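You operate a simulated robot arm through the tools that you are given. There is no shell and no other tool. Be economical: measure what you need, move in short steps, check, and stop when the job is done.

You are at the controls of a simulated robot arm. One attempt, no reset.

TASK
Open the right computer drawer, fetch the memory stick that says "FRI" from there and set it on the table top, then shut the drawer. Then open the left pipette drawer, put the bottle on the mixing bench top away inside, then shut the drawer. The order counts. Set down upright: bottle.
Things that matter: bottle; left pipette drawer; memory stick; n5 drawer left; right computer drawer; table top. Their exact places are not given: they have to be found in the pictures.

The check looks at the end state, three seconds after you hand in, the way a careful person would. Anything else that was tipped, shoved, dropped, spilled or broken makes it a failure.

THE ROBOT
A 6-joint arm with a two-finger gripper on a trunk, on a base that drives. Base frame: it is fixed to the floor where the robot stands at the start and does not move with it; the origin is under the middle of the robot, x ahead of it, y to its left, z up; the surface under the hand at the start is at about z = 880. Units: mm, rad, N and s.
With the tool pointing down near the work surface it reaches from about 360 to 860 mm from the robot's upright axis, wherever it stands. Its first joint turns from -2.897 to 2.897 rad. Places, roughly: bottle [0, -1750, 1000]; left pipette drawer [-2100, 2200, 700]; n5 drawer left [-2000, 2300, 700]; right computer drawer [700, -100, 700]; table top [-2100, 0, 900]. Payload 2.45 kg.
The TCP is the grasp point between the finger pads, 20 mm short of the fingertips. In the tool frame z runs along the fingers and y along their closing line. Largest opening 140 mm; the body of the gripper starts 168 mm behind the TCP.
Orientation is told as [roll, pitch, yaw] about the base's x, y, z axes, in that order, counted from this pose: with the fingers straight down and closing along the base's y, the tool's x points along the base's -x, its y along +y and its z along -z.

THE INTERFACE
- The arm moves only by the tool send_rows. Its argument "series" is a list of rows, each a list of 7 numbers: the closure, from 0 (fully open) to 1 (shut), then the shift along the tool's x, y, z in mm, then the turn, a rotation vector about the tool's x, y, z in rad. In form: [[fingers, dx, dy, dz, ax, ay, az], ...]. A call has 1 to 8 rows; each row is the pose to reach, as a shift and turn from the pose commanded when the call began, along the tool's axes at that moment. A row lasts 0.2 s, in which the tool goes at most 50 mm and 0.15 rad; a call with a longer step from one row to the next is refused whole, and so is a gripper value outside its range. Where a pose cannot be reached the arm comes as near as it can. A force on the tool above 40 N (or 10 N above the force at the start of the call, whichever is more), or a blocked arm, ends the call early, and 0.2 s more pass. The fingers move at their own pace (about 45 mm/s each) and stop on an object; they squeeze with about 44 N. The grip force told is the motor's: it shows also when the fingers shut on nothing. Time passes only in rows, and 0.2 s behind the last, so rows that repeat a pose let the fingers close. The reply holds the time, the measured pose of the TCP, the force on the tool along the base axes, the opening and the grip force, in the units named above and with some noise, with the torque about the TCP (base axes, N m) and any sound that the robot's microphone picked up.
- Cameras (640 x 400 px; columns grow to the right, rows downward): "scene" is now at [59.9, 112.1, 1903]; the picture's right is [-0.49, -0.87, 0.00], its down [-0.80, 0.45, -0.39] and it looks along [0.34, -0.19, -0.92] (base axes); focal length 251 px, centre (320, 200). "wrist" rides on the gripper at [78, 11, -209] in the tool frame; the picture's right is [-0.14, 0.99, 0.00], its down [-0.92, -0.13, -0.37] and it looks along [-0.37, -0.05, 0.93] (tool axes); focal length 280 px, centre (320, 200).
- snapshot(camera): a new picture of that camera. It takes no simulated time.
- lift_body(by): slides the trunk up (or, below 0, down) by that many mm; the arm and the scene camera ride with it, the base frame stays. It gives what a move gives, with no picture.
- steer(legs): drives the robot by 1 to 6 legs, each [ahead, left, turn to the left] in mm, mm and rad, along the robot's own axes; the way and the turn of a leg run together, so that a leg with both is an arc; at most 1500 mm and 3.142 rad a leg. The arm and the cameras ride along, it lands a little off, and it stops where it bumps. It gives what a move gives.
- turn_head(pan, tilt): turns the head with the scene camera to pan (to the left, within 2.496 rad either way) and tilt (down, from -0.506 to 1.204), counted from straight ahead of the robot. It gives what a move gives.
- measure_at(camera, pixels): there is no depth. For up to 12 entries [column, row, z] of the newest picture of that camera ("zoom" is the newest enlarged one), the place [x, y] in the base frame at which the ray of that pixel passes the height z, good to about 3 mm. It takes no simulated time.
- close_up(camera, box): a new picture of the part [left, top, right, bottom] of that camera's present view, enlarged. It takes no simulated time.
- hand_in(): hands the job in; it is judged then, once.

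Work in short steps. Measure before you move; look again where a grasp or a placing could have gone wrong, and mend it. You have 110 turns and 78 pictures in all, those below and enlarged ones among them. Open the gripper and draw the arm clear of the work before you hand the job in, unless the task says otherwise; then end with one line.

The tools are called after "Emit:" as a command line: name --pt "numbers of a row" for each row, then --argument value for the rest, lists and objects as JSON in quotes. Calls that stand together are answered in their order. send_rows: Moves the arm, as the interface text tells. Its arguments: {"type":"object","properties":{"series":{"type":"array","items":{"type":"array","items":{"type":"number"}}}},"required":["series"]} The other tools are called the same way: lift_body (by) slides the trunk up or down; steer (legs) drives the base; turn_head (pan, tilt) turns the head that bears the scene camera; snapshot (camera) takes a picture; measure_at (camera, pixels) gives the place at which the rays of pixels pass given heights; close_up (camera, box) takes an enlarged picture of a part of a camera's view; hand_in () hands the job in.

At the start:

```text
t: 0.0
position: [493.2, -11.8, 933.4]
tool_rot: [0.001, 0.001, 0.0]
contact_force: [-0.4, -0.2, -0.2]
wrist_torque: [-0.01, 0.01, -0.01]
width: 139.9
grasp_force: 0.1
trunk travel left (down, up): [-175.0, 55.0]
robot x, y, heading: [-1.2, 2.8, -0.003]
head pan, tilt: [-0.508, 1.171]
```

scene: 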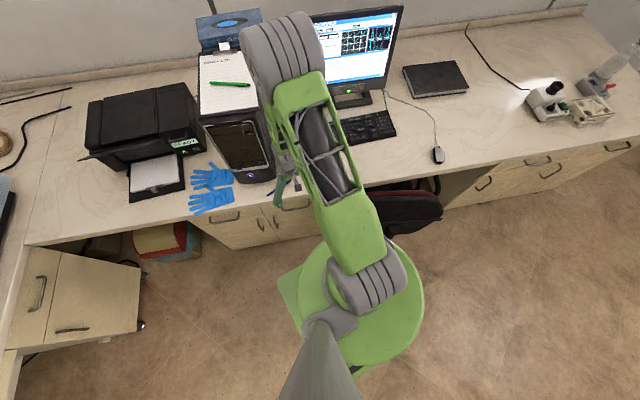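
wrist: 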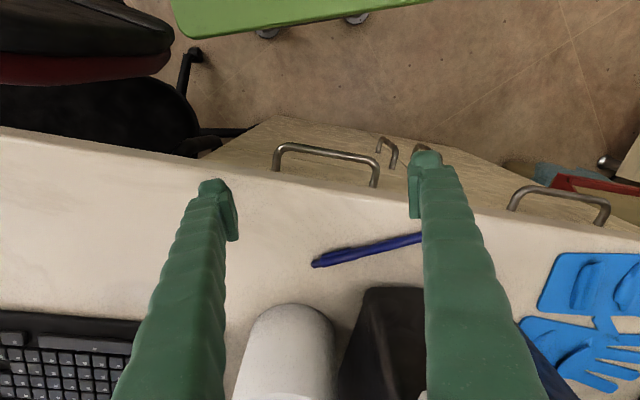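

The wrist picture shows drawer handles at about (325,150), (385,150) and (560,200) under the bench edge. I start by looking straight ahead with a lower tilt.

Emit:
turn_head --pan 0.0 --tilt 0.8

Emit:
snapshot --camera "scene"

Emit:
measure_at --camera "wrist" --pixels '[[325, 155, 700], [325, 155, 800], [385, 150, 600], [560, 200, 700], [560, 200, 800], [270, 185, 880], [320, 245, 880]]'

```text
t: 0.9
position: [492.7, -11.8, 932.9]
tool_rot: [0.0, 0.0, -0.002]
contact_force: [-0.3, -0.8, 0.4]
wrist_torque: [0.02, 0.0, 0.0]
width: 140.2
grasp_force: 0.1
trunk travel left (down, up): [-175.0, 55.0]
robot x, y, heading: [-1.5, 2.0, 0.005]
head pan, tilt: [0.0, 0.799]
```

```text
75 pictures are left
```

scene: 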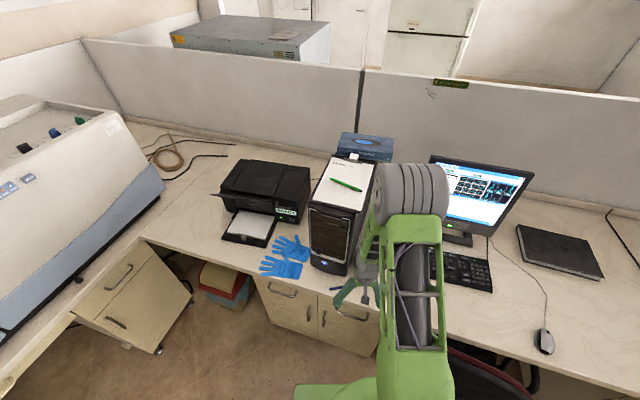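

```text
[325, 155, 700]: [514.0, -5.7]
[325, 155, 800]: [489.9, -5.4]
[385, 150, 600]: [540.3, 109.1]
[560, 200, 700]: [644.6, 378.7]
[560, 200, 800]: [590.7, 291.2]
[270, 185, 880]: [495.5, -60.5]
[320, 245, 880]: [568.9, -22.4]
```

The desk, computer and a low cabinet with handles are ahead. I look down at the cabinet and around before driving.

Emit:
turn_head --pan -1.3 --tilt 0.6

Emit:
snapshot --camera "scene"

Emit:
turn_head --pan -2.49 --tilt 0.5

Emit:
snapshot --camera "scene"

Emit:
turn_head --pan 2.45 --tilt 0.5

Emit:
snapshot --camera "scene"

Emit:
turn_head --pan 1.4 --tilt 0.6

Emit:
snapshot --camera "scene"

```text
t: 2.4
position: [492.6, -11.9, 932.7]
tool_rot: [0.0, 0.0, 0.002]
contact_force: [0.7, -0.2, 0.2]
wrist_torque: [0.01, 0.04, -0.01]
width: 140.6
grasp_force: 0.0
trunk travel left (down, up): [-175.0, 55.0]
robot x, y, heading: [1.2, -0.5, 0.004]
head pan, tilt: [-1.3, 0.6]
```

```text
74 pictures are left
```

scene: 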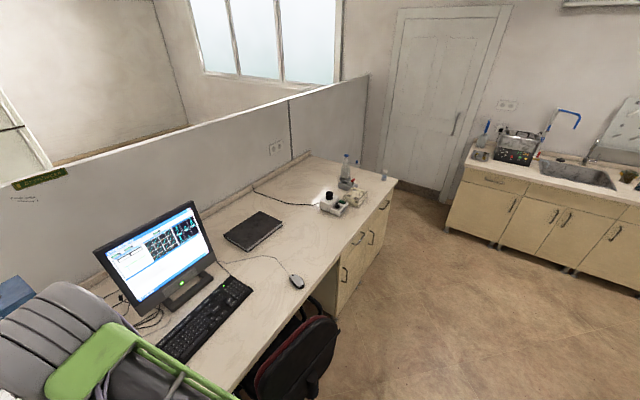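

```text
t: 3.8
position: [493.6, -12.1, 932.9]
tool_rot: [-0.001, 0.001, 0.0]
contact_force: [0.1, 0.4, -0.1]
wrist_torque: [-0.01, 0.0, 0.04]
width: 140.4
grasp_force: 0.1
trunk travel left (down, up): [-175.0, 55.0]
robot x, y, heading: [1.0, -1.1, 0.001]
head pan, tilt: [-2.491, 0.499]
```

```text
73 pictures are left
```

scene: 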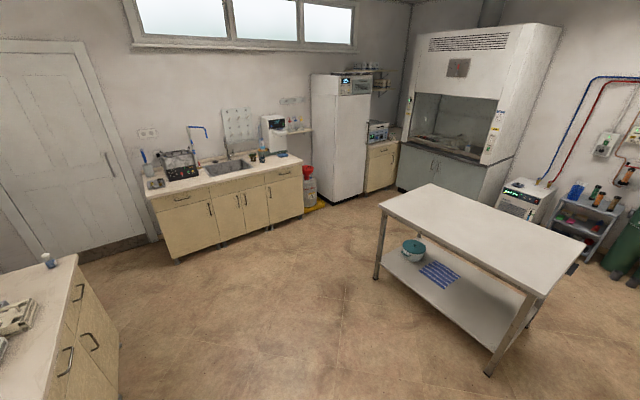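

```text
t: 7.7
position: [493.9, -12.3, 933.1]
tool_rot: [0.0, 0.0, 0.0]
contact_force: [0.1, 0.3, 0.2]
wrist_torque: [-0.02, -0.03, -0.01]
width: 139.8
grasp_force: 0.0
trunk travel left (down, up): [-175.0, 55.0]
robot x, y, heading: [0.4, -3.3, 0.004]
head pan, tilt: [2.45, 0.499]
```

```text
72 pictures are left
```

scene: 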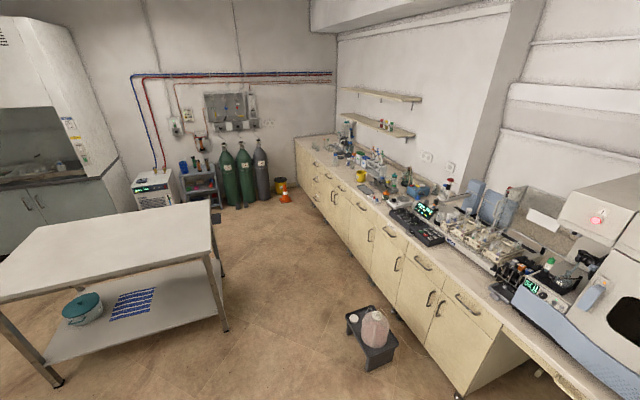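

```text
t: 9.0
position: [492.6, -12.6, 932.8]
tool_rot: [-0.001, 0.0, -0.001]
contact_force: [0.0, 0.1, 0.2]
wrist_torque: [0.0, -0.01, 0.01]
width: 140.0
grasp_force: 0.1
trunk travel left (down, up): [-175.0, 55.0]
robot x, y, heading: [1.7, 0.4, -0.002]
head pan, tilt: [1.4, 0.6]
```

```text
71 pictures are left
```

scene: 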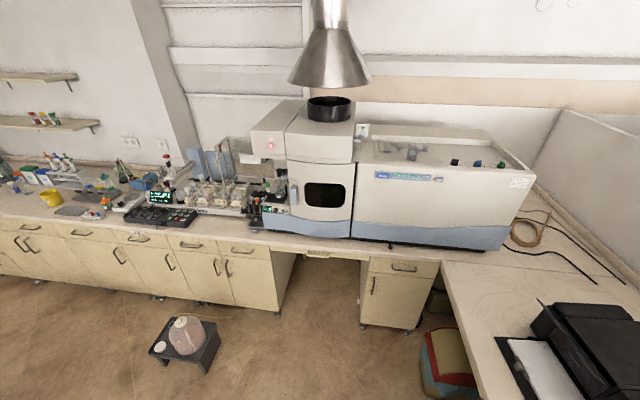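

The table is the metal one behind me, empty; the floor behind is clear. I back up 350 mm to see the cabinet front.

Emit:
steer --legs '[[-350, 0, 0]]'

Emit:
turn_head --pan 0.0 --tilt 0.9

Emit:
snapshot --camera "scene"

Emit:
snapshot --camera "wrist"

```text
t: 11.2
position: [149.3, -12.4, 933.1]
tool_rot: [0.001, -0.002, -0.002]
contact_force: [-0.5, -0.6, 0.1]
wrist_torque: [0.02, -0.03, 0.0]
width: 140.1
grasp_force: 0.1
trunk travel left (down, up): [-175.0, 55.0]
robot x, y, heading: [-341.8, 2.4, -0.002]
head pan, tilt: [1.4, 0.6]
```

```text
t: 12.8
position: [150.6, -11.7, 931.6]
tool_rot: [0.0, 0.002, -0.001]
contact_force: [-1.2, 0.0, -0.2]
wrist_torque: [-0.03, 0.0, -0.01]
width: 140.0
grasp_force: 0.0
trunk travel left (down, up): [-175.0, 55.0]
robot x, y, heading: [-344.0, 0.9, -0.004]
head pan, tilt: [0.0, 0.901]
```

```text
70 pictures are left
```

scene: 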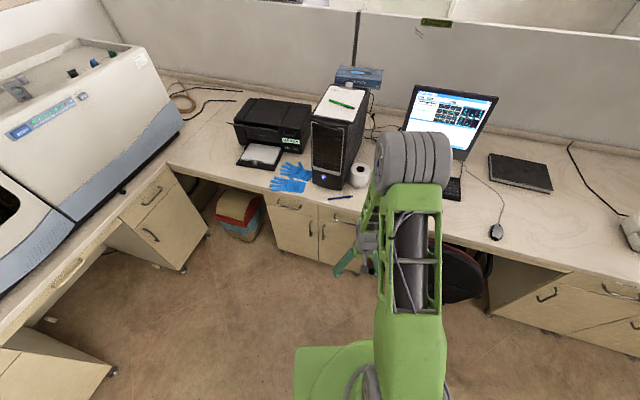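

```text
69 pictures are left
```

wrist: 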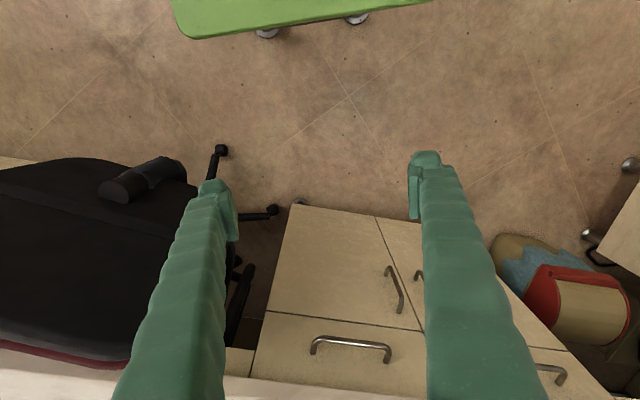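

The right computer drawer's handle is at wrist (350,345). I triangulate with its earlier view.

Emit:
measure_at --camera "wrist" --pixels '[[350, 343, 700], [350, 343, 750], [350, 343, 800], [313, 340, 750], [388, 347, 750], [313, 340, 800], [388, 347, 800], [310, 378, 880], [250, 375, 780], [425, 395, 780]]'

Emit:
close_up --camera "wrist" --box '[240, 300, 440, 400]'

```text
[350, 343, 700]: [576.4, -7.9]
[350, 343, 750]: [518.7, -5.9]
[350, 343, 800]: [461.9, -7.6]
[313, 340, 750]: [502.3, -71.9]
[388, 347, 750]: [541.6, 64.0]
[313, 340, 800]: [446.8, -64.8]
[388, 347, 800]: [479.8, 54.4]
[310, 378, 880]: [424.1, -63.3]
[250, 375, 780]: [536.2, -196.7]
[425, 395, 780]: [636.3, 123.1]
```

```text
3.20 times, centred on (340, 350) of wrist
```

zoom: 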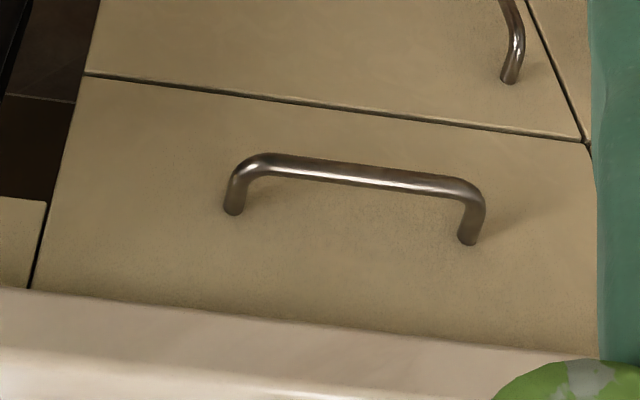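

The handle triangulates to about x 497, y −6, z 769. I check the orientation with the enlarged picture.

Emit:
measure_at --camera "zoom" --pixels '[[20, 293, 880], [580, 356, 880], [20, 293, 850], [580, 356, 850], [250, 160, 769], [470, 187, 769], [235, 210, 769], [468, 240, 769], [85, 73, 700], [580, 140, 700]]'

```text
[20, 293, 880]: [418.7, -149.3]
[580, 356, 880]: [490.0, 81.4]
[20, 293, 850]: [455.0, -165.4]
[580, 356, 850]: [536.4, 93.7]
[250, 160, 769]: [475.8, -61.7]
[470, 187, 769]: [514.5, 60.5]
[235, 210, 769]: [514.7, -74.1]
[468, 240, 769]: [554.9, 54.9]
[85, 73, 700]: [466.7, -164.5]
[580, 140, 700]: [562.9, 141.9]
```

The bench runs turned by about 0.30 rad, so I plan to face the drawer at heading −0.30. I check the clearances to the left cabinet and chair first.

Emit:
measure_at --camera "scene" --pixels '[[208, 238, 50], [185, 268, 50], [113, 370, 50], [230, 255, 0], [340, 197, 880], [272, 193, 830], [383, 262, 50]]'

Emit:
measure_at --camera "wrist" --pixels '[[190, 185, 500], [60, 160, 500], [130, 190, 700], [160, 170, 700], [275, 210, 50], [345, 0, 150], [180, 30, 150], [240, 270, 300]]'

```text
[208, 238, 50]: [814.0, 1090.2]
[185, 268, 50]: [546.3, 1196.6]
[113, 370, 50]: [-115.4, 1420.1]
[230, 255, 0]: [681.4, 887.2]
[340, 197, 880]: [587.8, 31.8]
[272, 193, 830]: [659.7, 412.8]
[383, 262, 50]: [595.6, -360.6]
```

```text
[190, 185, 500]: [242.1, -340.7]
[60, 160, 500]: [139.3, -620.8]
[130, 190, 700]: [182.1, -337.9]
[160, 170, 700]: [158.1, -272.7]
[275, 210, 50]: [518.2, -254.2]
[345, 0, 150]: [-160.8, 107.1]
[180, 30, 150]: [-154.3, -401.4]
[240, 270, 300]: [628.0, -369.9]
```

Everything is clear. I drive to about 700 mm in front of the handle, facing it.

Emit:
steer --legs '[[170, 200, 0], [0, 0, -0.3]]'

Emit:
snapshot --camera "wrist"

```text
t: 16.1
position: [297.7, 39.8, 932.4]
tool_rot: [0.001, 0.001, -0.299]
contact_force: [-0.5, -0.1, 0.4]
wrist_torque: [0.01, -0.01, 0.02]
width: 140.1
grasp_force: 0.0
trunk travel left (down, up): [-175.0, 55.0]
robot x, y, heading: [-167.6, 198.7, -0.296]
head pan, tilt: [0.0, 0.901]
```

```text
67 pictures are left
```

wrist: 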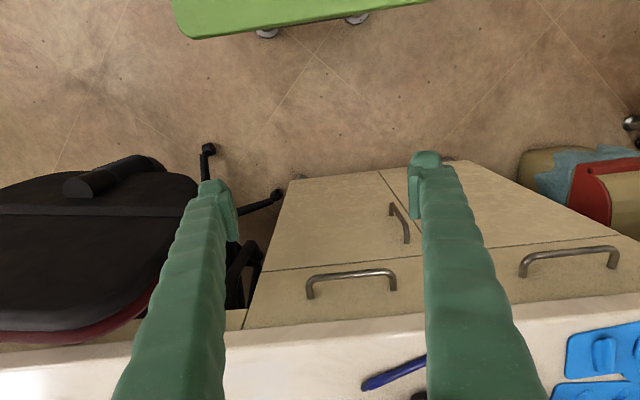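

Refined ray measurement of the handle from this nearer view.

Emit:
measure_at --camera "wrist" --pixels '[[352, 275, 769], [352, 275, 750], [352, 275, 790], [310, 280, 769], [394, 270, 769], [312, 297, 769], [392, 288, 769], [250, 330, 835], [420, 312, 835]]'

```text
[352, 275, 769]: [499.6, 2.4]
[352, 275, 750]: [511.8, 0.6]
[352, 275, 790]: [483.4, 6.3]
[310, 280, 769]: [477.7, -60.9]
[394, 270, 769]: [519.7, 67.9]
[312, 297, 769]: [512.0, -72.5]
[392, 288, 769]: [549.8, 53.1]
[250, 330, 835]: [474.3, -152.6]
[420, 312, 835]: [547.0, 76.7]
```

Handle centre confirmed at about (499, 2, 769). I now tip the tool to horizontal (turn about tool −y) while moving forward in front of the bench edge.

Emit:
send_rows --pt "0 -20 0 0 0 -0.15 0" --pt "0 -40 0 0 0 -0.3 0" --pt "0 -60 0 0 0 -0.45 0" --pt "0 -80 0 0 0 -0.6 0" --pt "0 -100 0 0 0 -0.75 0" --pt "0 -110 0 0 0 -0.9 0" --pt "0 -120 0 0 0 -1.05 0" --pt "0 -120 0 0 0 -1.2 0"

```text
t: 17.9
position: [413.0, 5.8, 932.6]
tool_rot: [0.0, -1.202, -0.298]
contact_force: [0.5, 0.4, -0.9]
wrist_torque: [0.02, 0.01, -0.01]
width: 139.7
grasp_force: 0.1
trunk travel left (down, up): [-175.0, 55.0]
robot x, y, heading: [-166.6, 197.1, -0.297]
head pan, tilt: [0.0, 0.901]
```

The tool follows well. I finish the tip to horizontal.

Emit:
send_rows --pt "0 0 0 0 0 -0.13 0" --pt "0 0 0 0 0 -0.26 0" --pt "0 0 0 0 0 -0.369 0"

Emit:
send_rows --pt "0 0 0 0 0 0 0.15" --pt "0 0 0 0 0 0 0.3" --pt "0 0 0 0 0 0 0.45" --pt "0 0 0 0 0 0 0.6" --pt "0 0 0 0 0 0 0.75" --pt "0 0 0 0 0 0 0.9" --pt "0 0 0 0 0 0 1.05" --pt "0 0 0 0 0 0 1.2"

Emit:
send_rows --pt "0 0 0 0 0 0 0.13" --pt "0 0 0 0 0 0 0.26" --pt "0 0 0 0 0 0 0.371"

```text
t: 18.7
position: [462.8, -20.3, 925.0]
tool_rot: [-0.002, -1.561, -0.292]
contact_force: [-1.2, -1.1, -0.8]
wrist_torque: [0.0, 0.0, 0.04]
width: 140.1
grasp_force: 0.0
out of reach, approached as far as the arm can: row 2, 3
trunk travel left (down, up): [-175.0, 55.0]
robot x, y, heading: [-169.0, 196.9, -0.302]
head pan, tilt: [0.0, 0.901]
```

```text
t: 20.5
position: [464.4, -21.5, 922.5]
tool_rot: [1.565, -0.368, -1.865]
contact_force: [-0.2, -0.6, 0.2]
wrist_torque: [0.01, 0.0, -0.01]
width: 140.2
grasp_force: 0.1
trunk travel left (down, up): [-175.0, 55.0]
robot x, y, heading: [-167.9, 197.6, -0.298]
head pan, tilt: [0.0, 0.901]
```

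```text
t: 21.3
position: [464.5, -22.3, 923.4]
tool_rot: [1.565, 0.002, -1.869]
contact_force: [0.2, -0.8, 0.0]
wrist_torque: [-0.02, 0.01, 0.06]
width: 140.2
grasp_force: 0.1
trunk travel left (down, up): [-175.0, 55.0]
robot x, y, heading: [-166.6, 194.7, -0.298]
head pan, tilt: [0.0, 0.901]
```

The arm cannot fold nearer than about 660 mm at this pose, so I'll use the base for fore/aft. I back 80 mm, step left 33 mm, then lower the trunk 154 mm and look.

Emit:
steer --legs '[[-80, 33, 0]]'

Emit:
lift_body --by -154

Emit:
snapshot --camera "wrist"

Emit:
snapshot --camera "scene"

```text
t: 22.4
position: [397.9, 34.3, 925.6]
tool_rot: [1.567, -0.001, -1.869]
contact_force: [-0.2, -0.3, 0.3]
wrist_torque: [-0.02, 0.04, 0.01]
width: 140.0
grasp_force: 0.1
trunk travel left (down, up): [-175.0, 55.0]
robot x, y, heading: [-232.1, 253.1, -0.299]
head pan, tilt: [0.0, 0.901]
```

```text
t: 24.2
position: [397.7, 32.2, 770.3]
tool_rot: [1.566, -0.001, -1.868]
contact_force: [0.1, 0.9, -0.3]
wrist_torque: [-0.05, 0.05, -0.04]
width: 140.2
grasp_force: 0.0
trunk travel left (down, up): [-21.0, 209.0]
robot x, y, heading: [-238.8, 252.0, -0.294]
head pan, tilt: [0.0, 0.901]
```

```text
66 pictures are left
```

wrist: 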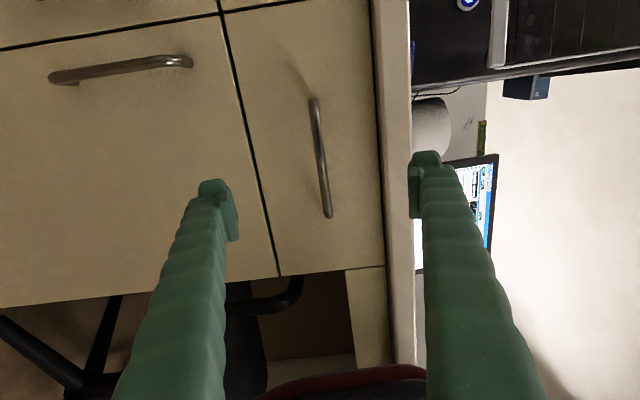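

```text
65 pictures are left
```

scene: 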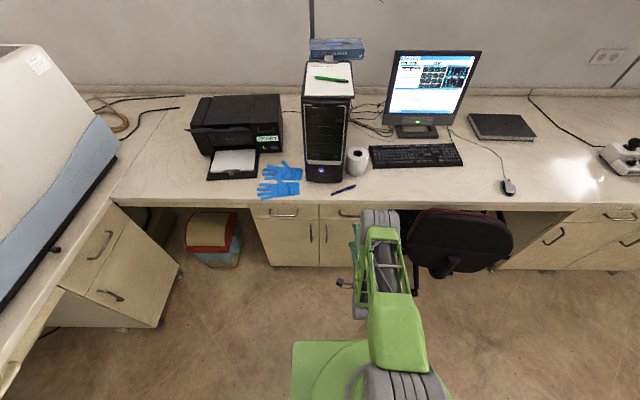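

The handle at (322,156) sits exactly on the closing line, about 106 mm ahead. I narrow the fingers and advance 102 mm.

Emit:
send_rows --pt "0.4 0 0 0 0 0 0" --pt "0.4 0 0 0 0 0 0" --pt "0.4 0 0 0 0 0 0" --pt "0.4 2 0 40 0 0 0" --pt "0.4 2 0 75 0 0 0" --pt "0.4 2 0 102 0 0 0"

Emit:
snapshot --camera "wrist"

```text
t: 25.6
position: [500.0, 3.3, 770.3]
tool_rot: [1.567, 0.001, -1.87]
contact_force: [-0.9, -0.1, 0.5]
wrist_torque: [-0.02, 0.01, -0.02]
width: 83.9
grasp_force: 0.0
trunk travel left (down, up): [-21.0, 209.0]
robot x, y, heading: [-232.5, 252.0, -0.298]
head pan, tilt: [0.0, 0.901]
```

```text
64 pictures are left
```

wrist: 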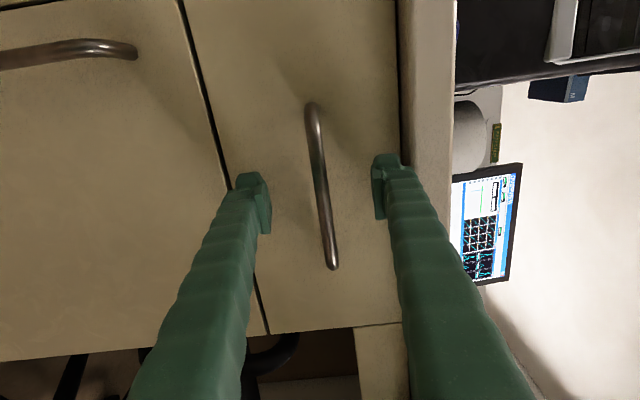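

The bar at (320,185) is between the fingers. I close on it.

Emit:
send_rows --pt "0.7 0 0 0 0 0 0" --pt "1 0 0 0 0 0 0" --pt "1 0 0 0 0 0 0" --pt "1 0 0 0 0 0 0" --pt "1 0 0 0 0 0 0" --pt "1 0 0 0 0 0 0"

```text
t: 27.0
position: [500.4, 2.9, 772.2]
tool_rot: [1.569, 0.0, -1.871]
contact_force: [-0.1, 0.7, 11.2]
wrist_torque: [0.03, 0.03, 0.04]
width: 6.7
grasp_force: 35.2
trunk travel left (down, up): [-21.0, 209.0]
robot x, y, heading: [-236.6, 252.8, -0.298]
head pan, tilt: [0.0, 0.901]
```

Gripped (6.7 mm, 35 N). I pull the drawer by driving straight back, 150 mm first.

Emit:
steer --legs '[[-150, 0, 0]]'

Emit:
snapshot --camera "scene"

```text
t: 28.3
position: [357.4, 47.8, 771.5]
tool_rot: [1.567, -0.001, -1.866]
contact_force: [2.6, 15.7, 21.7]
wrist_torque: [0.1, 0.07, 0.43]
width: 6.5
grasp_force: 34.3
trunk travel left (down, up): [-21.0, 209.0]
robot x, y, heading: [-378.6, 294.7, -0.302]
head pan, tilt: [0.0, 0.901]
```

```text
63 pictures are left
```

scene: 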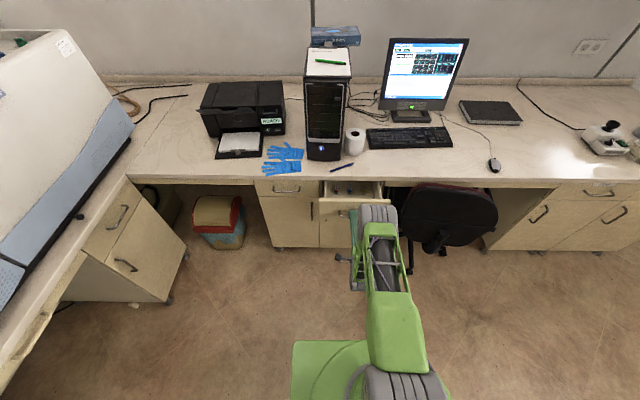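

Opened 150 mm, some side force. I continue by 110 mm and look.

Emit:
steer --legs '[[-110, 0, 0]]'

Emit:
close_up --camera "scene" --box '[240, 130, 480, 280]'

```text
t: 29.5
position: [253.1, 83.1, 771.7]
tool_rot: [1.569, 0.001, -1.862]
contact_force: [1.6, 5.1, 11.3]
wrist_torque: [0.02, 0.06, 0.2]
width: 6.3
grasp_force: 35.0
trunk travel left (down, up): [-21.0, 209.0]
robot x, y, heading: [-483.8, 328.2, -0.294]
head pan, tilt: [0.0, 0.901]
```

```text
2.67 times, centred on (360, 205) of scene
```

zoom: 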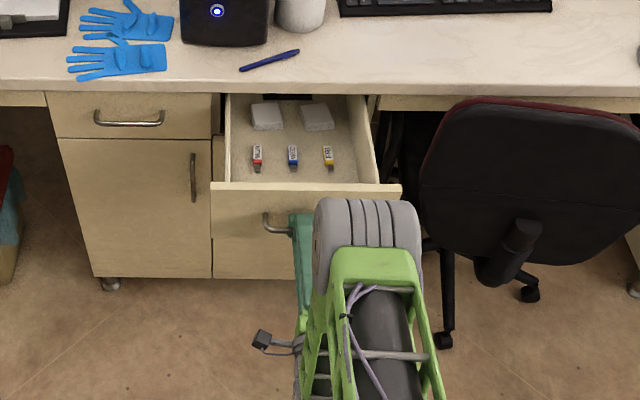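

Three memory sticks are visible in the drawer. I zoom in to read the labels.

Emit:
close_up --camera "scene" --box '[325, 175, 375, 205]'

```text
12.80 times, centred on (350, 190) of scene
```

zoom: 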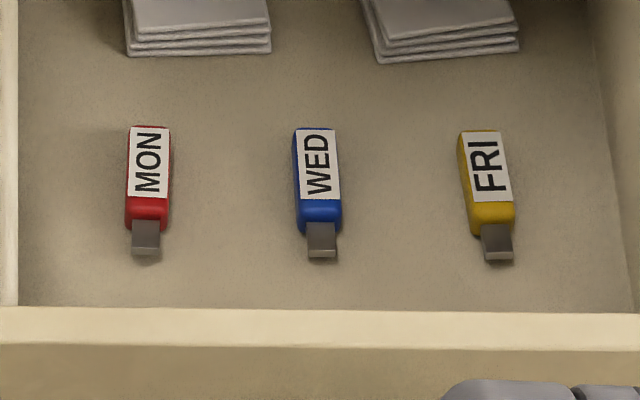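

FRI is the yellow stick on the right (zoom (490,185)). I release the handle, back away 100 mm, and raise the trunk.

Emit:
send_rows --pt "0.6 0 0 0 0 0 0" --pt "0.4 0 0 0 0 0 0" --pt "0.4 0 0 0 0 0 0" --pt "0.4 0 0 0 0 0 0" --pt "0.4 0 0 0 0 0 0"

Emit:
steer --legs '[[-110, 0, 0]]'

Emit:
lift_body --by 195

Emit:
snapshot --camera "scene"

```text
t: 30.7
position: [253.9, 82.4, 771.4]
tool_rot: [1.571, 0.0, -1.862]
contact_force: [0.2, -0.2, 0.1]
wrist_torque: [-0.01, 0.0, 0.02]
width: 84.1
grasp_force: 0.1
trunk travel left (down, up): [-21.0, 209.0]
robot x, y, heading: [-485.6, 331.3, -0.292]
head pan, tilt: [0.0, 0.901]
```

```text
t: 31.9
position: [151.1, 112.9, 771.7]
tool_rot: [1.57, 0.002, -1.861]
contact_force: [-0.3, 0.8, -0.2]
wrist_torque: [0.0, 0.0, -0.01]
width: 83.9
grasp_force: 0.1
trunk travel left (down, up): [-21.0, 209.0]
robot x, y, heading: [-583.5, 355.1, -0.298]
head pan, tilt: [0.0, 0.901]
```

```text
t: 34.0
position: [152.2, 113.4, 965.9]
tool_rot: [1.568, -0.001, -1.862]
contact_force: [-1.0, 0.1, -0.9]
wrist_torque: [-0.02, 0.0, -0.04]
width: 84.1
grasp_force: 0.1
trunk travel left (down, up): [-216.0, 14.0]
robot x, y, heading: [-586.5, 360.1, -0.296]
head pan, tilt: [0.0, 0.901]
```

```text
60 pictures are left
```

scene: 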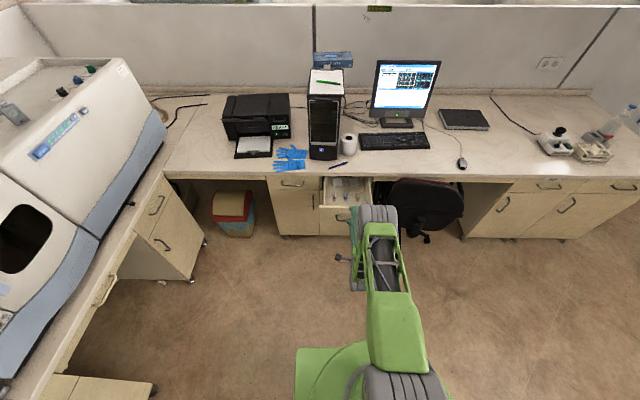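

The drawer stayed open. I turn the tool back: az −1.57, then pitch back down.

Emit:
send_rows --pt "0.4 0 0 0 0 0 -0.15" --pt "0.4 0 0 0 0 0 -0.3" --pt "0.4 0 0 0 0 0 -0.45" --pt "0.4 0 0 0 0 0 -0.6" --pt "0.4 0 0 0 0 0 -0.75" --pt "0.4 0 0 0 0 0 -0.9" --pt "0.4 0 0 0 0 0 -1.05" --pt "0.4 0 0 0 0 0 -1.2"

Emit:
send_rows --pt "0.4 0 0 0 0 0 -0.13" --pt "0.4 0 0 0 0 0 -0.26" --pt "0.4 0 0 0 0 0 -0.371"

Emit:
send_rows --pt "0.5 0 0 0 0 0.15 0" --pt "0.6 0 0 0 0 0.3 0" --pt "0.7 0 0 0 0 0.45 0" --pt "0.7 0 0 0 0 0.6 0" --pt "0.7 0 0 0 0 0.75 0" --pt "0.7 0 0 0 0 0.9 0" --pt "0.7 0 0 0 0 1.05 0" --pt "0.7 0 0 0 0 1.2 0"

Emit:
send_rows --pt "0.7 0 0 0 0 0.13 0" --pt "0.7 0 0 0 0 0.26 0" --pt "0.7 0 0 0 0 0.371 0"

```text
t: 35.8
position: [152.1, 113.6, 965.4]
tool_rot: [1.566, -1.203, -1.861]
contact_force: [0.0, 0.2, -0.5]
wrist_torque: [0.01, 0.0, 0.02]
width: 84.2
grasp_force: 0.1
trunk travel left (down, up): [-216.0, 14.0]
robot x, y, heading: [-584.5, 359.2, -0.298]
head pan, tilt: [0.0, 0.901]
```

```text
t: 36.6
position: [151.1, 113.3, 965.7]
tool_rot: [-0.751, -1.567, 0.463]
contact_force: [1.2, 0.6, -1.1]
wrist_torque: [-0.02, 0.0, 0.01]
width: 84.2
grasp_force: 0.1
trunk travel left (down, up): [-216.0, 14.0]
robot x, y, heading: [-584.0, 360.6, -0.298]
head pan, tilt: [0.0, 0.901]
```

```text
t: 38.4
position: [152.2, 113.5, 964.8]
tool_rot: [0.0, -0.367, -0.292]
contact_force: [0.4, 0.4, -1.5]
wrist_torque: [0.0, -0.04, 0.01]
width: 42.1
grasp_force: 0.0
trunk travel left (down, up): [-216.0, 14.0]
robot x, y, heading: [-587.5, 360.5, -0.294]
head pan, tilt: [0.0, 0.901]
```

```text
t: 39.2
position: [151.8, 113.4, 965.0]
tool_rot: [0.0, 0.002, -0.291]
contact_force: [0.4, -0.7, 0.4]
wrist_torque: [0.03, 0.04, 0.0]
width: 42.1
grasp_force: 0.1
trunk travel left (down, up): [-216.0, 14.0]
robot x, y, heading: [-586.1, 355.6, -0.295]
head pan, tilt: [0.0, 0.901]
```

Tool is down again. I drive forward 150 mm above the drawer and take a wrist picture; also measure the sticks from the last zoom.

Emit:
measure_at --camera "zoom" --pixels '[[487, 180, 700], [487, 180, 720], [487, 180, 740], [320, 310, 820]]'

Emit:
steer --legs '[[150, 0, 0]]'

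Emit:
snapshot --camera "wrist"

```text
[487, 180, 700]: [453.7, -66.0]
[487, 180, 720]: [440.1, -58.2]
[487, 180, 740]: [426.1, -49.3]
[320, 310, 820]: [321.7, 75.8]
```

```text
t: 40.6
position: [295.6, 70.3, 963.9]
tool_rot: [0.001, 0.003, -0.291]
contact_force: [0.4, 0.0, -0.1]
wrist_torque: [0.03, 0.04, 0.05]
width: 41.8
grasp_force: 0.1
trunk travel left (down, up): [-216.0, 14.0]
robot x, y, heading: [-437.8, 316.0, -0.297]
head pan, tilt: [0.0, 0.901]
```

```text
59 pictures are left
```

wrist: 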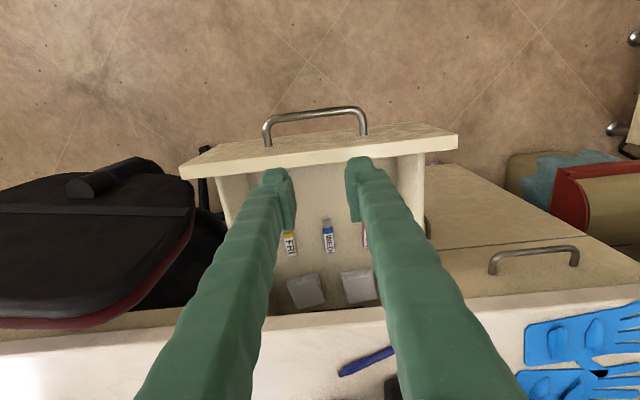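

FRI is at about (290,244). I enlarge that area to measure it.

Emit:
close_up --camera "wrist" --box '[260, 205, 380, 280]'

Emit:
measure_at --camera "wrist" --pixels '[[290, 244, 700], [290, 244, 720], [290, 244, 740], [328, 235, 720], [320, 152, 820], [320, 165, 820], [300, 320, 835]]'

```text
5.33 times, centred on (320, 242) of wrist
```

zoom: 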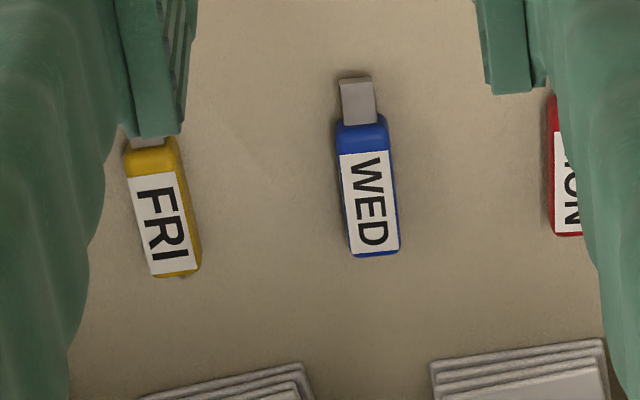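

```text
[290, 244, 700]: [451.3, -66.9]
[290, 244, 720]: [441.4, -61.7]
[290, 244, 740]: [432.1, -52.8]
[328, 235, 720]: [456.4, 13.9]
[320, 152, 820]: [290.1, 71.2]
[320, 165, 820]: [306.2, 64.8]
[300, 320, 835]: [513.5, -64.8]
```

Emit:
measure_at --camera "zoom" --pixels '[[152, 160, 716], [178, 270, 712], [130, 185, 716], [186, 185, 716], [163, 215, 716], [342, 160, 716], [398, 248, 716], [350, 250, 716]]'

```text
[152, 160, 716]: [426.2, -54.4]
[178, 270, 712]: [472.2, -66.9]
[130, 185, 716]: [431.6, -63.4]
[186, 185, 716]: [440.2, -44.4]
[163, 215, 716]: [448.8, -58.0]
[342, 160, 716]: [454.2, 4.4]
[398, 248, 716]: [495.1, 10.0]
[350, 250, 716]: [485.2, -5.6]
```

Stick body centre is about (446, −57), z ≈ 715, aligned with the tool. It's beyond arm reach, so I retract the arm 70 mm and drive 250 ahead, 79 right.

Emit:
send_rows --pt "0.74 40 0 0 0 0 0" --pt "0.74 70 0 0 0 0 0"

Emit:
steer --legs '[[250, -79, 0]]'

Emit:
snapshot --camera "wrist"

```text
t: 41.2
position: [226.7, 92.0, 968.2]
tool_rot: [0.0, 0.001, -0.289]
contact_force: [-0.5, -0.2, 0.0]
wrist_torque: [-0.03, -0.07, 0.01]
width: 36.5
grasp_force: 0.1
trunk travel left (down, up): [-216.0, 14.0]
robot x, y, heading: [-444.3, 315.3, -0.296]
head pan, tilt: [0.0, 0.901]
```

```text
t: 43.1
position: [443.6, -52.2, 966.7]
tool_rot: [0.001, 0.005, -0.289]
contact_force: [0.4, 0.2, 0.2]
wrist_torque: [0.02, 0.07, -0.01]
width: 36.3
grasp_force: 0.0
trunk travel left (down, up): [-216.0, 14.0]
robot x, y, heading: [-224.1, 165.7, -0.293]
head pan, tilt: [0.0, 0.901]
```

```text
57 pictures are left
```

wrist: 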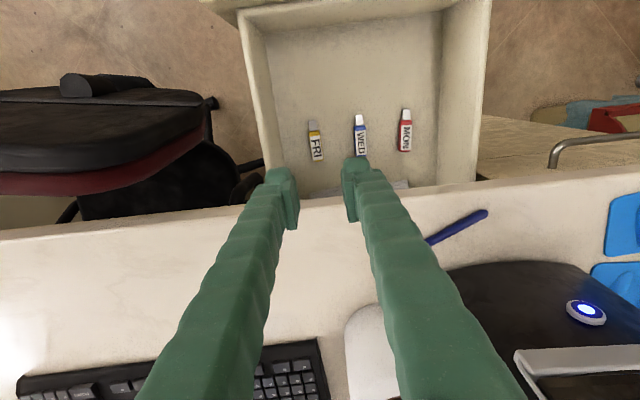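

FRI at (316,146) now; measuring for a fresh triangulation.

Emit:
close_up --camera "wrist" --box '[280, 105, 360, 155]'

Emit:
measure_at --camera "wrist" --pixels '[[316, 146, 700], [316, 146, 716], [316, 146, 730], [312, 124, 712], [318, 160, 716], [270, 165, 730], [330, 203, 880]]'

```text
8.00 times, centred on (320, 130) of wrist
```

zoom: 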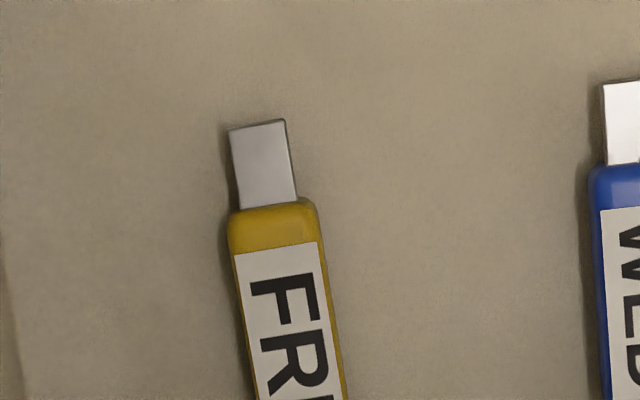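

```text
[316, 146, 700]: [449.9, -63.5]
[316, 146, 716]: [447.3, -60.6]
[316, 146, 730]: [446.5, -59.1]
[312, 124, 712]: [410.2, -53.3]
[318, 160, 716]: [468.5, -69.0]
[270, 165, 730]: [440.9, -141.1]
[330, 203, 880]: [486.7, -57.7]
```

Target (447, −60.5). I shift and descend to z ≈ 737 with the fingers 36 mm open.

Emit:
send_rows --pt "0.74 -5.6 -7 0 0 0 0" --pt "0.74 -5.6 -7 45 0 0 0" --pt "0.74 -5.6 -7 90 0 0 0" --pt "0.74 -5.6 -7 135 0 0 0" --pt "0.74 -5.6 -7 180 0 0 0" --pt "0.74 -5.6 -7 212 0 0 0" --pt "0.74 -5.6 -7 225 0 0 0"

Emit:
snapshot --camera "wrist"

```text
t: 44.7
position: [444.4, -59.6, 743.4]
tool_rot: [0.0, 0.001, -0.29]
contact_force: [0.8, 0.2, 0.0]
wrist_torque: [-0.02, -0.01, -0.02]
width: 36.6
grasp_force: 0.0
trunk travel left (down, up): [-216.0, 14.0]
robot x, y, heading: [-225.5, 170.0, -0.301]
head pan, tilt: [0.0, 0.901]
```

```text
55 pictures are left
```

wrist: 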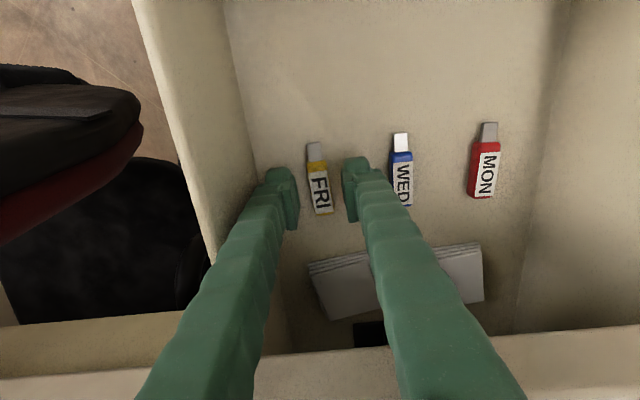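

The fingers straddle FRI at (319,188). I lower a little more in small steps.

Emit:
send_rows --pt "0.74 -1 0 4 0 0 0" --pt "0.74 -1 0 8 0 0 0" --pt "0.74 -1 0 11 0 0 0"

Emit:
close_up --camera "wrist" --box '[240, 130, 400, 230]'

```text
t: 45.5
position: [447.6, -59.7, 732.6]
tool_rot: [0.0, 0.002, -0.29]
contact_force: [0.0, 0.1, -0.3]
wrist_torque: [-0.01, -0.01, 0.0]
width: 36.4
grasp_force: 0.1
trunk travel left (down, up): [-216.0, 14.0]
robot x, y, heading: [-223.6, 170.4, -0.297]
head pan, tilt: [0.0, 0.901]
```

```text
4.00 times, centred on (320, 180) of wrist
```

zoom: 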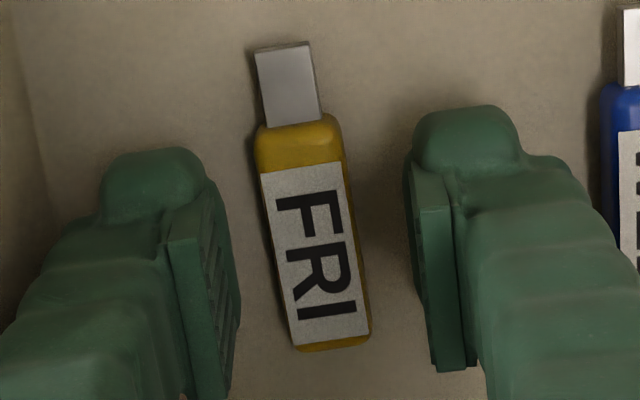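

Well aligned. I lower 4 mm more and close.

Emit:
send_rows --pt "0.74 0 0 2 0 0 0" --pt "0.74 0 0 4 0 0 0" --pt "0.85 0 0 4 0 0 0" --pt "1 0 0 4 0 0 0" --pt "1 0 0 4 0 0 0" --pt "1 0 0 4 0 0 0"

Emit:
close_up --camera "wrist" --box '[240, 130, 400, 230]'

```text
t: 46.9
position: [447.5, -60.6, 728.2]
tool_rot: [-0.001, 0.002, -0.289]
contact_force: [0.7, 0.7, 0.4]
wrist_torque: [-0.01, -0.01, 0.01]
width: 14.7
grasp_force: 40.7
trunk travel left (down, up): [-216.0, 14.0]
robot x, y, heading: [-221.9, 169.4, -0.296]
head pan, tilt: [0.0, 0.901]
```

```text
4.00 times, centred on (320, 180) of wrist
```

zoom: 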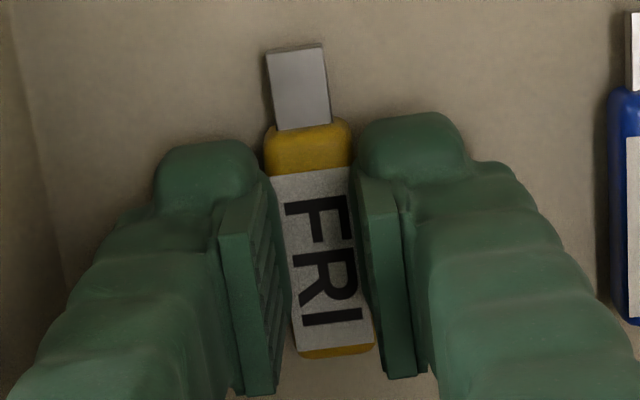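

FRI gripped (14.7 mm). I lift it out.

Emit:
send_rows --pt "1 0 0 -30 0 0 0" --pt "1 0 0 -80 0 0 0" --pt "1 0 0 -130 0 0 0" --pt "1 0 0 -180 0 0 0" --pt "1 0 0 -230 0 0 0" --pt "1 0 0 -260 0 0 0"

Emit:
turn_head --pan 2.49 --tilt 0.5

Emit:
snapshot --camera "scene"

```text
t: 48.3
position: [448.2, -60.5, 987.4]
tool_rot: [0.0, 0.002, -0.288]
contact_force: [-0.2, 0.1, -0.8]
wrist_torque: [-0.01, -0.01, 0.01]
width: 14.2
grasp_force: 41.0
trunk travel left (down, up): [-216.0, 14.0]
robot x, y, heading: [-226.8, 168.9, -0.298]
head pan, tilt: [0.0, 0.901]
```

```text
t: 50.5
position: [448.6, -61.3, 987.9]
tool_rot: [0.0, 0.002, -0.29]
contact_force: [0.4, -0.4, 0.4]
wrist_torque: [0.02, 0.01, 0.02]
width: 14.3
grasp_force: 40.5
trunk travel left (down, up): [-216.0, 14.0]
robot x, y, heading: [-225.0, 169.0, -0.295]
head pan, tilt: [2.491, 0.499]
```

```text
52 pictures are left
```

scene: 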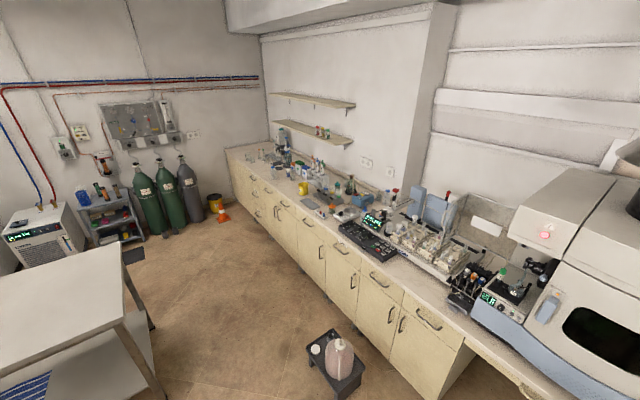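

I measure the table's visible corners and the stool position.

Emit:
measure_at --camera "scene" --pixels '[[117, 240, 900], [124, 318, 900], [5, 370, 900], [325, 385, 0], [315, 350, 200], [362, 360, 200]]'

Emit:
turn_head --pan -2.49 --tilt 0.5

Emit:
snapshot --camera "scene"

```text
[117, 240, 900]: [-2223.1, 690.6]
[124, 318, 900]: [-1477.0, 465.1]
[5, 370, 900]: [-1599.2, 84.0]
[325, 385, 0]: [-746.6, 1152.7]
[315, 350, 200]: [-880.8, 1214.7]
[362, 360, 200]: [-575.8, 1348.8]
```

```text
t: 54.5
position: [448.2, -61.7, 986.7]
tool_rot: [-0.001, 0.002, -0.29]
contact_force: [0.1, -0.7, 0.2]
wrist_torque: [-0.01, -0.01, -0.02]
width: 14.1
grasp_force: 40.2
trunk travel left (down, up): [-216.0, 14.0]
robot x, y, heading: [-222.8, 173.8, -0.298]
head pan, tilt: [-2.491, 0.499]
```

```text
51 pictures are left
```

scene: 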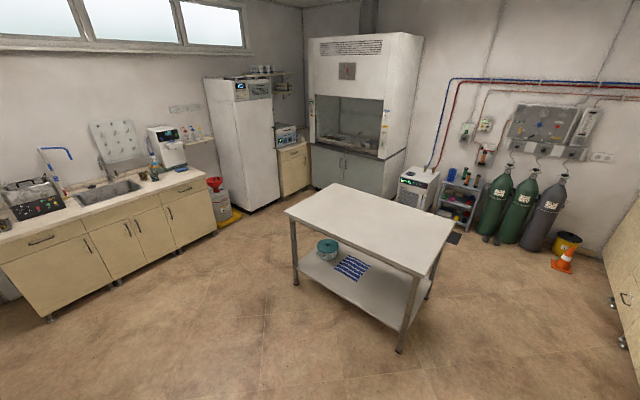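

Emit:
measure_at --camera "scene" --pixels '[[285, 212, 900], [418, 275, 900], [455, 224, 900], [337, 184, 900], [400, 352, 0], [295, 285, 0], [350, 240, 900]]'

```text
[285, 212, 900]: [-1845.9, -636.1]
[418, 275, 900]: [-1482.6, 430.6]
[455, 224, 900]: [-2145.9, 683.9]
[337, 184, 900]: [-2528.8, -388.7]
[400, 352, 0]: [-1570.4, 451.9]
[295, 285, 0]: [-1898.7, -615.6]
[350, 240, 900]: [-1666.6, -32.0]
```

Table near edge runs (−1846,−636) to (−1483,431). I back off from the desk, turn to face the table, and drive to ~400 mm from its edge.

Emit:
steer --legs '[[-450, -150, 0], [0, 0, 3.107], [300, 558, 0]]'

Emit:
turn_head --pan 0.0 --tilt 0.8

Emit:
snapshot --camera "scene"

```text
t: 69.4
position: [-1825.6, 29.3, 986.7]
tool_rot: [0.001, 0.002, 2.78]
contact_force: [-1.2, -0.2, -0.5]
wrist_torque: [0.03, 0.0, 0.02]
width: 14.2
grasp_force: 40.6
trunk travel left (down, up): [-216.0, 14.0]
robot x, y, heading: [-1172.0, -249.6, 2.778]
head pan, tilt: [-2.491, 0.499]
```

```text
t: 71.7
position: [-1827.2, 29.8, 987.9]
tool_rot: [0.0, 0.002, 2.782]
contact_force: [-0.6, 0.0, -0.6]
wrist_torque: [-0.02, 0.02, 0.0]
width: 14.0
grasp_force: 40.2
trunk travel left (down, up): [-216.0, 14.0]
robot x, y, heading: [-1167.5, -251.1, 2.775]
head pan, tilt: [0.0, 0.799]
```

```text
50 pictures are left
```

scene: 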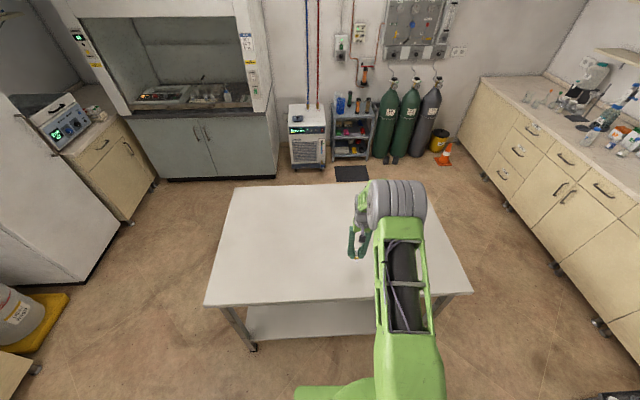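

The tool hovers about 200 mm inside the table edge. I descend 48 mm and then check closely.

Emit:
send_rows --pt "1 0 0 30 0 0 0" --pt "1 0 0 48 0 0 0"

Emit:
snapshot --camera "wrist"

```text
t: 72.2
position: [-1827.4, 28.3, 941.2]
tool_rot: [0.001, 0.002, 2.782]
contact_force: [-0.7, -0.4, -0.8]
wrist_torque: [-0.02, 0.01, -0.01]
width: 14.0
grasp_force: 40.0
trunk travel left (down, up): [-216.0, 14.0]
robot x, y, heading: [-1168.7, -250.4, 2.775]
head pan, tilt: [0.0, 0.799]
```

```text
49 pictures are left
```

wrist: 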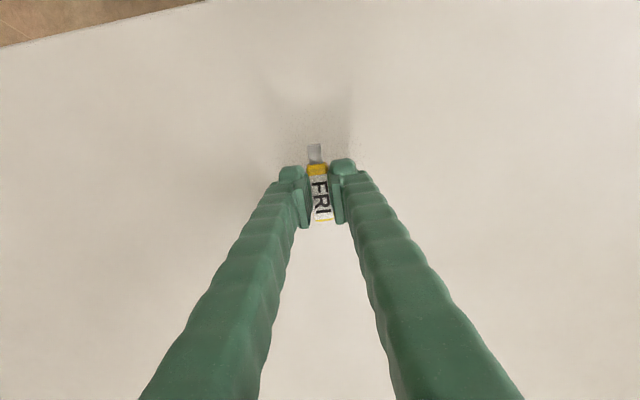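

Stick still held. I descend in 2 mm rows.

Emit:
send_rows --pt "1 0 0 3 0 0 0" --pt "1 0 0 6 0 0 0" --pt "1 0 0 9 0 0 0" --pt "1 0 0 12 0 0 0" --pt "1 0 0 15 0 0 0"

Emit:
send_rows --pt "1 0 0 2 0 0 0" --pt "1 0 0 4 0 0 0"

Emit:
send_rows --pt "1 0 0 2 0 0 0"

```text
t: 73.5
position: [-1825.7, 28.4, 923.8]
tool_rot: [0.001, 0.002, 2.782]
contact_force: [0.4, 1.1, 0.2]
wrist_torque: [-0.02, -0.02, -0.01]
width: 14.0
grasp_force: 40.2
trunk travel left (down, up): [-216.0, 14.0]
robot x, y, heading: [-1166.2, -247.3, 2.777]
head pan, tilt: [0.0, 0.799]
```

```text
t: 74.0
position: [-1826.8, 28.9, 919.6]
tool_rot: [0.0, 0.001, 2.782]
contact_force: [-0.6, 0.1, -0.2]
wrist_torque: [0.03, 0.0, -0.05]
width: 14.1
grasp_force: 40.5
trunk travel left (down, up): [-216.0, 14.0]
robot x, y, heading: [-1171.1, -248.1, 2.775]
head pan, tilt: [0.0, 0.799]
```

```text
t: 74.5
position: [-1826.3, 30.7, 916.8]
tool_rot: [0.0, 0.001, 2.784]
contact_force: [0.7, -0.9, -0.1]
wrist_torque: [0.01, 0.03, -0.01]
width: 13.9
grasp_force: 40.3
trunk travel left (down, up): [-216.0, 14.0]
robot x, y, heading: [-1164.9, -248.2, 2.773]
head pan, tilt: [0.0, 0.799]
```

No contact yet; continuing down in 6 mm calls.

Emit:
send_rows --pt "1 0 0 2 0 0 0" --pt "1 0 0 4 0 0 0" --pt "1 0 0 6 0 0 0"

Emit:
close_up --camera "wrist" --box '[240, 120, 400, 220]'

```text
t: 75.2
position: [-1825.3, 27.6, 912.1]
tool_rot: [-0.002, 0.003, 2.782]
contact_force: [-0.1, 1.1, -0.3]
wrist_torque: [-0.02, -0.02, 0.01]
width: 13.9
grasp_force: 40.2
trunk travel left (down, up): [-216.0, 14.0]
robot x, y, heading: [-1166.4, -246.6, 2.778]
head pan, tilt: [0.0, 0.799]
```

```text
4.00 times, centred on (320, 170) of wrist
```

zoom: 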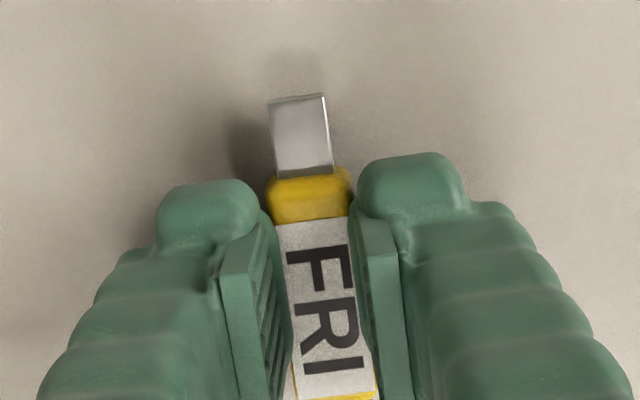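

Contact shadow is getting near but not touching. Continue.

Emit:
send_rows --pt "1 0 0 2 0 0 0" --pt "1 0 0 4 0 0 0"

Emit:
send_rows --pt "1 0 0 2 0 0 0" --pt "1 0 0 4 0 0 0"

Emit:
send_rows --pt "1 0 0 2 0 0 0" --pt "1 0 0 4 0 0 0"

```text
t: 75.8
position: [-1826.0, 28.9, 908.9]
tool_rot: [0.0, 0.001, 2.783]
contact_force: [2.4, -1.4, 9.9]
wrist_torque: [-0.02, 0.01, -0.02]
width: 14.0
grasp_force: 40.4
trunk travel left (down, up): [-216.0, 14.0]
robot x, y, heading: [-1170.4, -251.8, 2.781]
head pan, tilt: [0.0, 0.799]
```

```text
t: 76.5
position: [-1826.5, 28.9, 907.7]
tool_rot: [0.002, -0.004, 2.784]
contact_force: [2.1, -2.3, 32.0]
wrist_torque: [-0.03, -0.01, -0.03]
width: 15.4
grasp_force: 41.6
trunk travel left (down, up): [-216.0, 14.0]
robot x, y, heading: [-1171.5, -248.6, 2.777]
head pan, tilt: [0.0, 0.799]
```

```text
t: 77.0
position: [-1825.7, 29.0, 902.3]
tool_rot: [-0.001, -0.002, 2.781]
contact_force: [-2.6, 0.2, 32.9]
wrist_torque: [0.02, 0.06, -0.02]
width: 15.7
grasp_force: 41.8
trunk travel left (down, up): [-216.0, 14.0]
robot x, y, heading: [-1166.4, -249.0, 2.779]
head pan, tilt: [0.0, 0.799]
```

Contact reached at z ≈ 909 (32 N now). I ease up 4 mm, open gently and look.

Emit:
send_rows --pt "1 0 0 -4 0 0 0" --pt "0.85 0 0 -4 0 0 0" --pt "0.74 0 0 -4 0 0 0" --pt "0.74 0 0 -4 0 0 0"

Emit:
close_up --camera "wrist" --box '[240, 120, 400, 220]'

```text
t: 78.0
position: [-1825.5, 29.2, 903.9]
tool_rot: [0.0, 0.003, 2.782]
contact_force: [-0.2, 0.0, 0.5]
wrist_torque: [0.0, -0.03, 0.02]
width: 36.1
grasp_force: 0.1
trunk travel left (down, up): [-216.0, 14.0]
robot x, y, heading: [-1166.0, -250.2, 2.778]
head pan, tilt: [0.0, 0.799]
```

```text
4.00 times, centred on (320, 170) of wrist
```

zoom: 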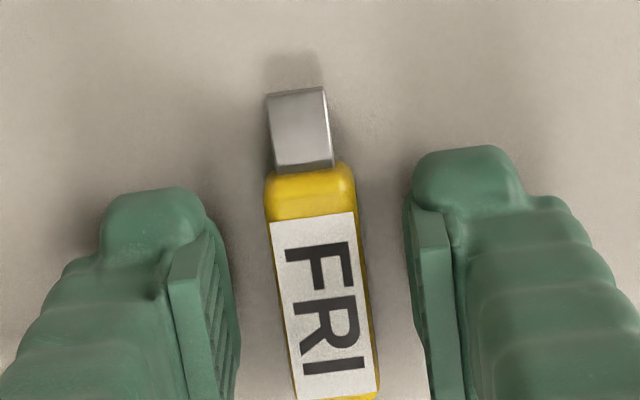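

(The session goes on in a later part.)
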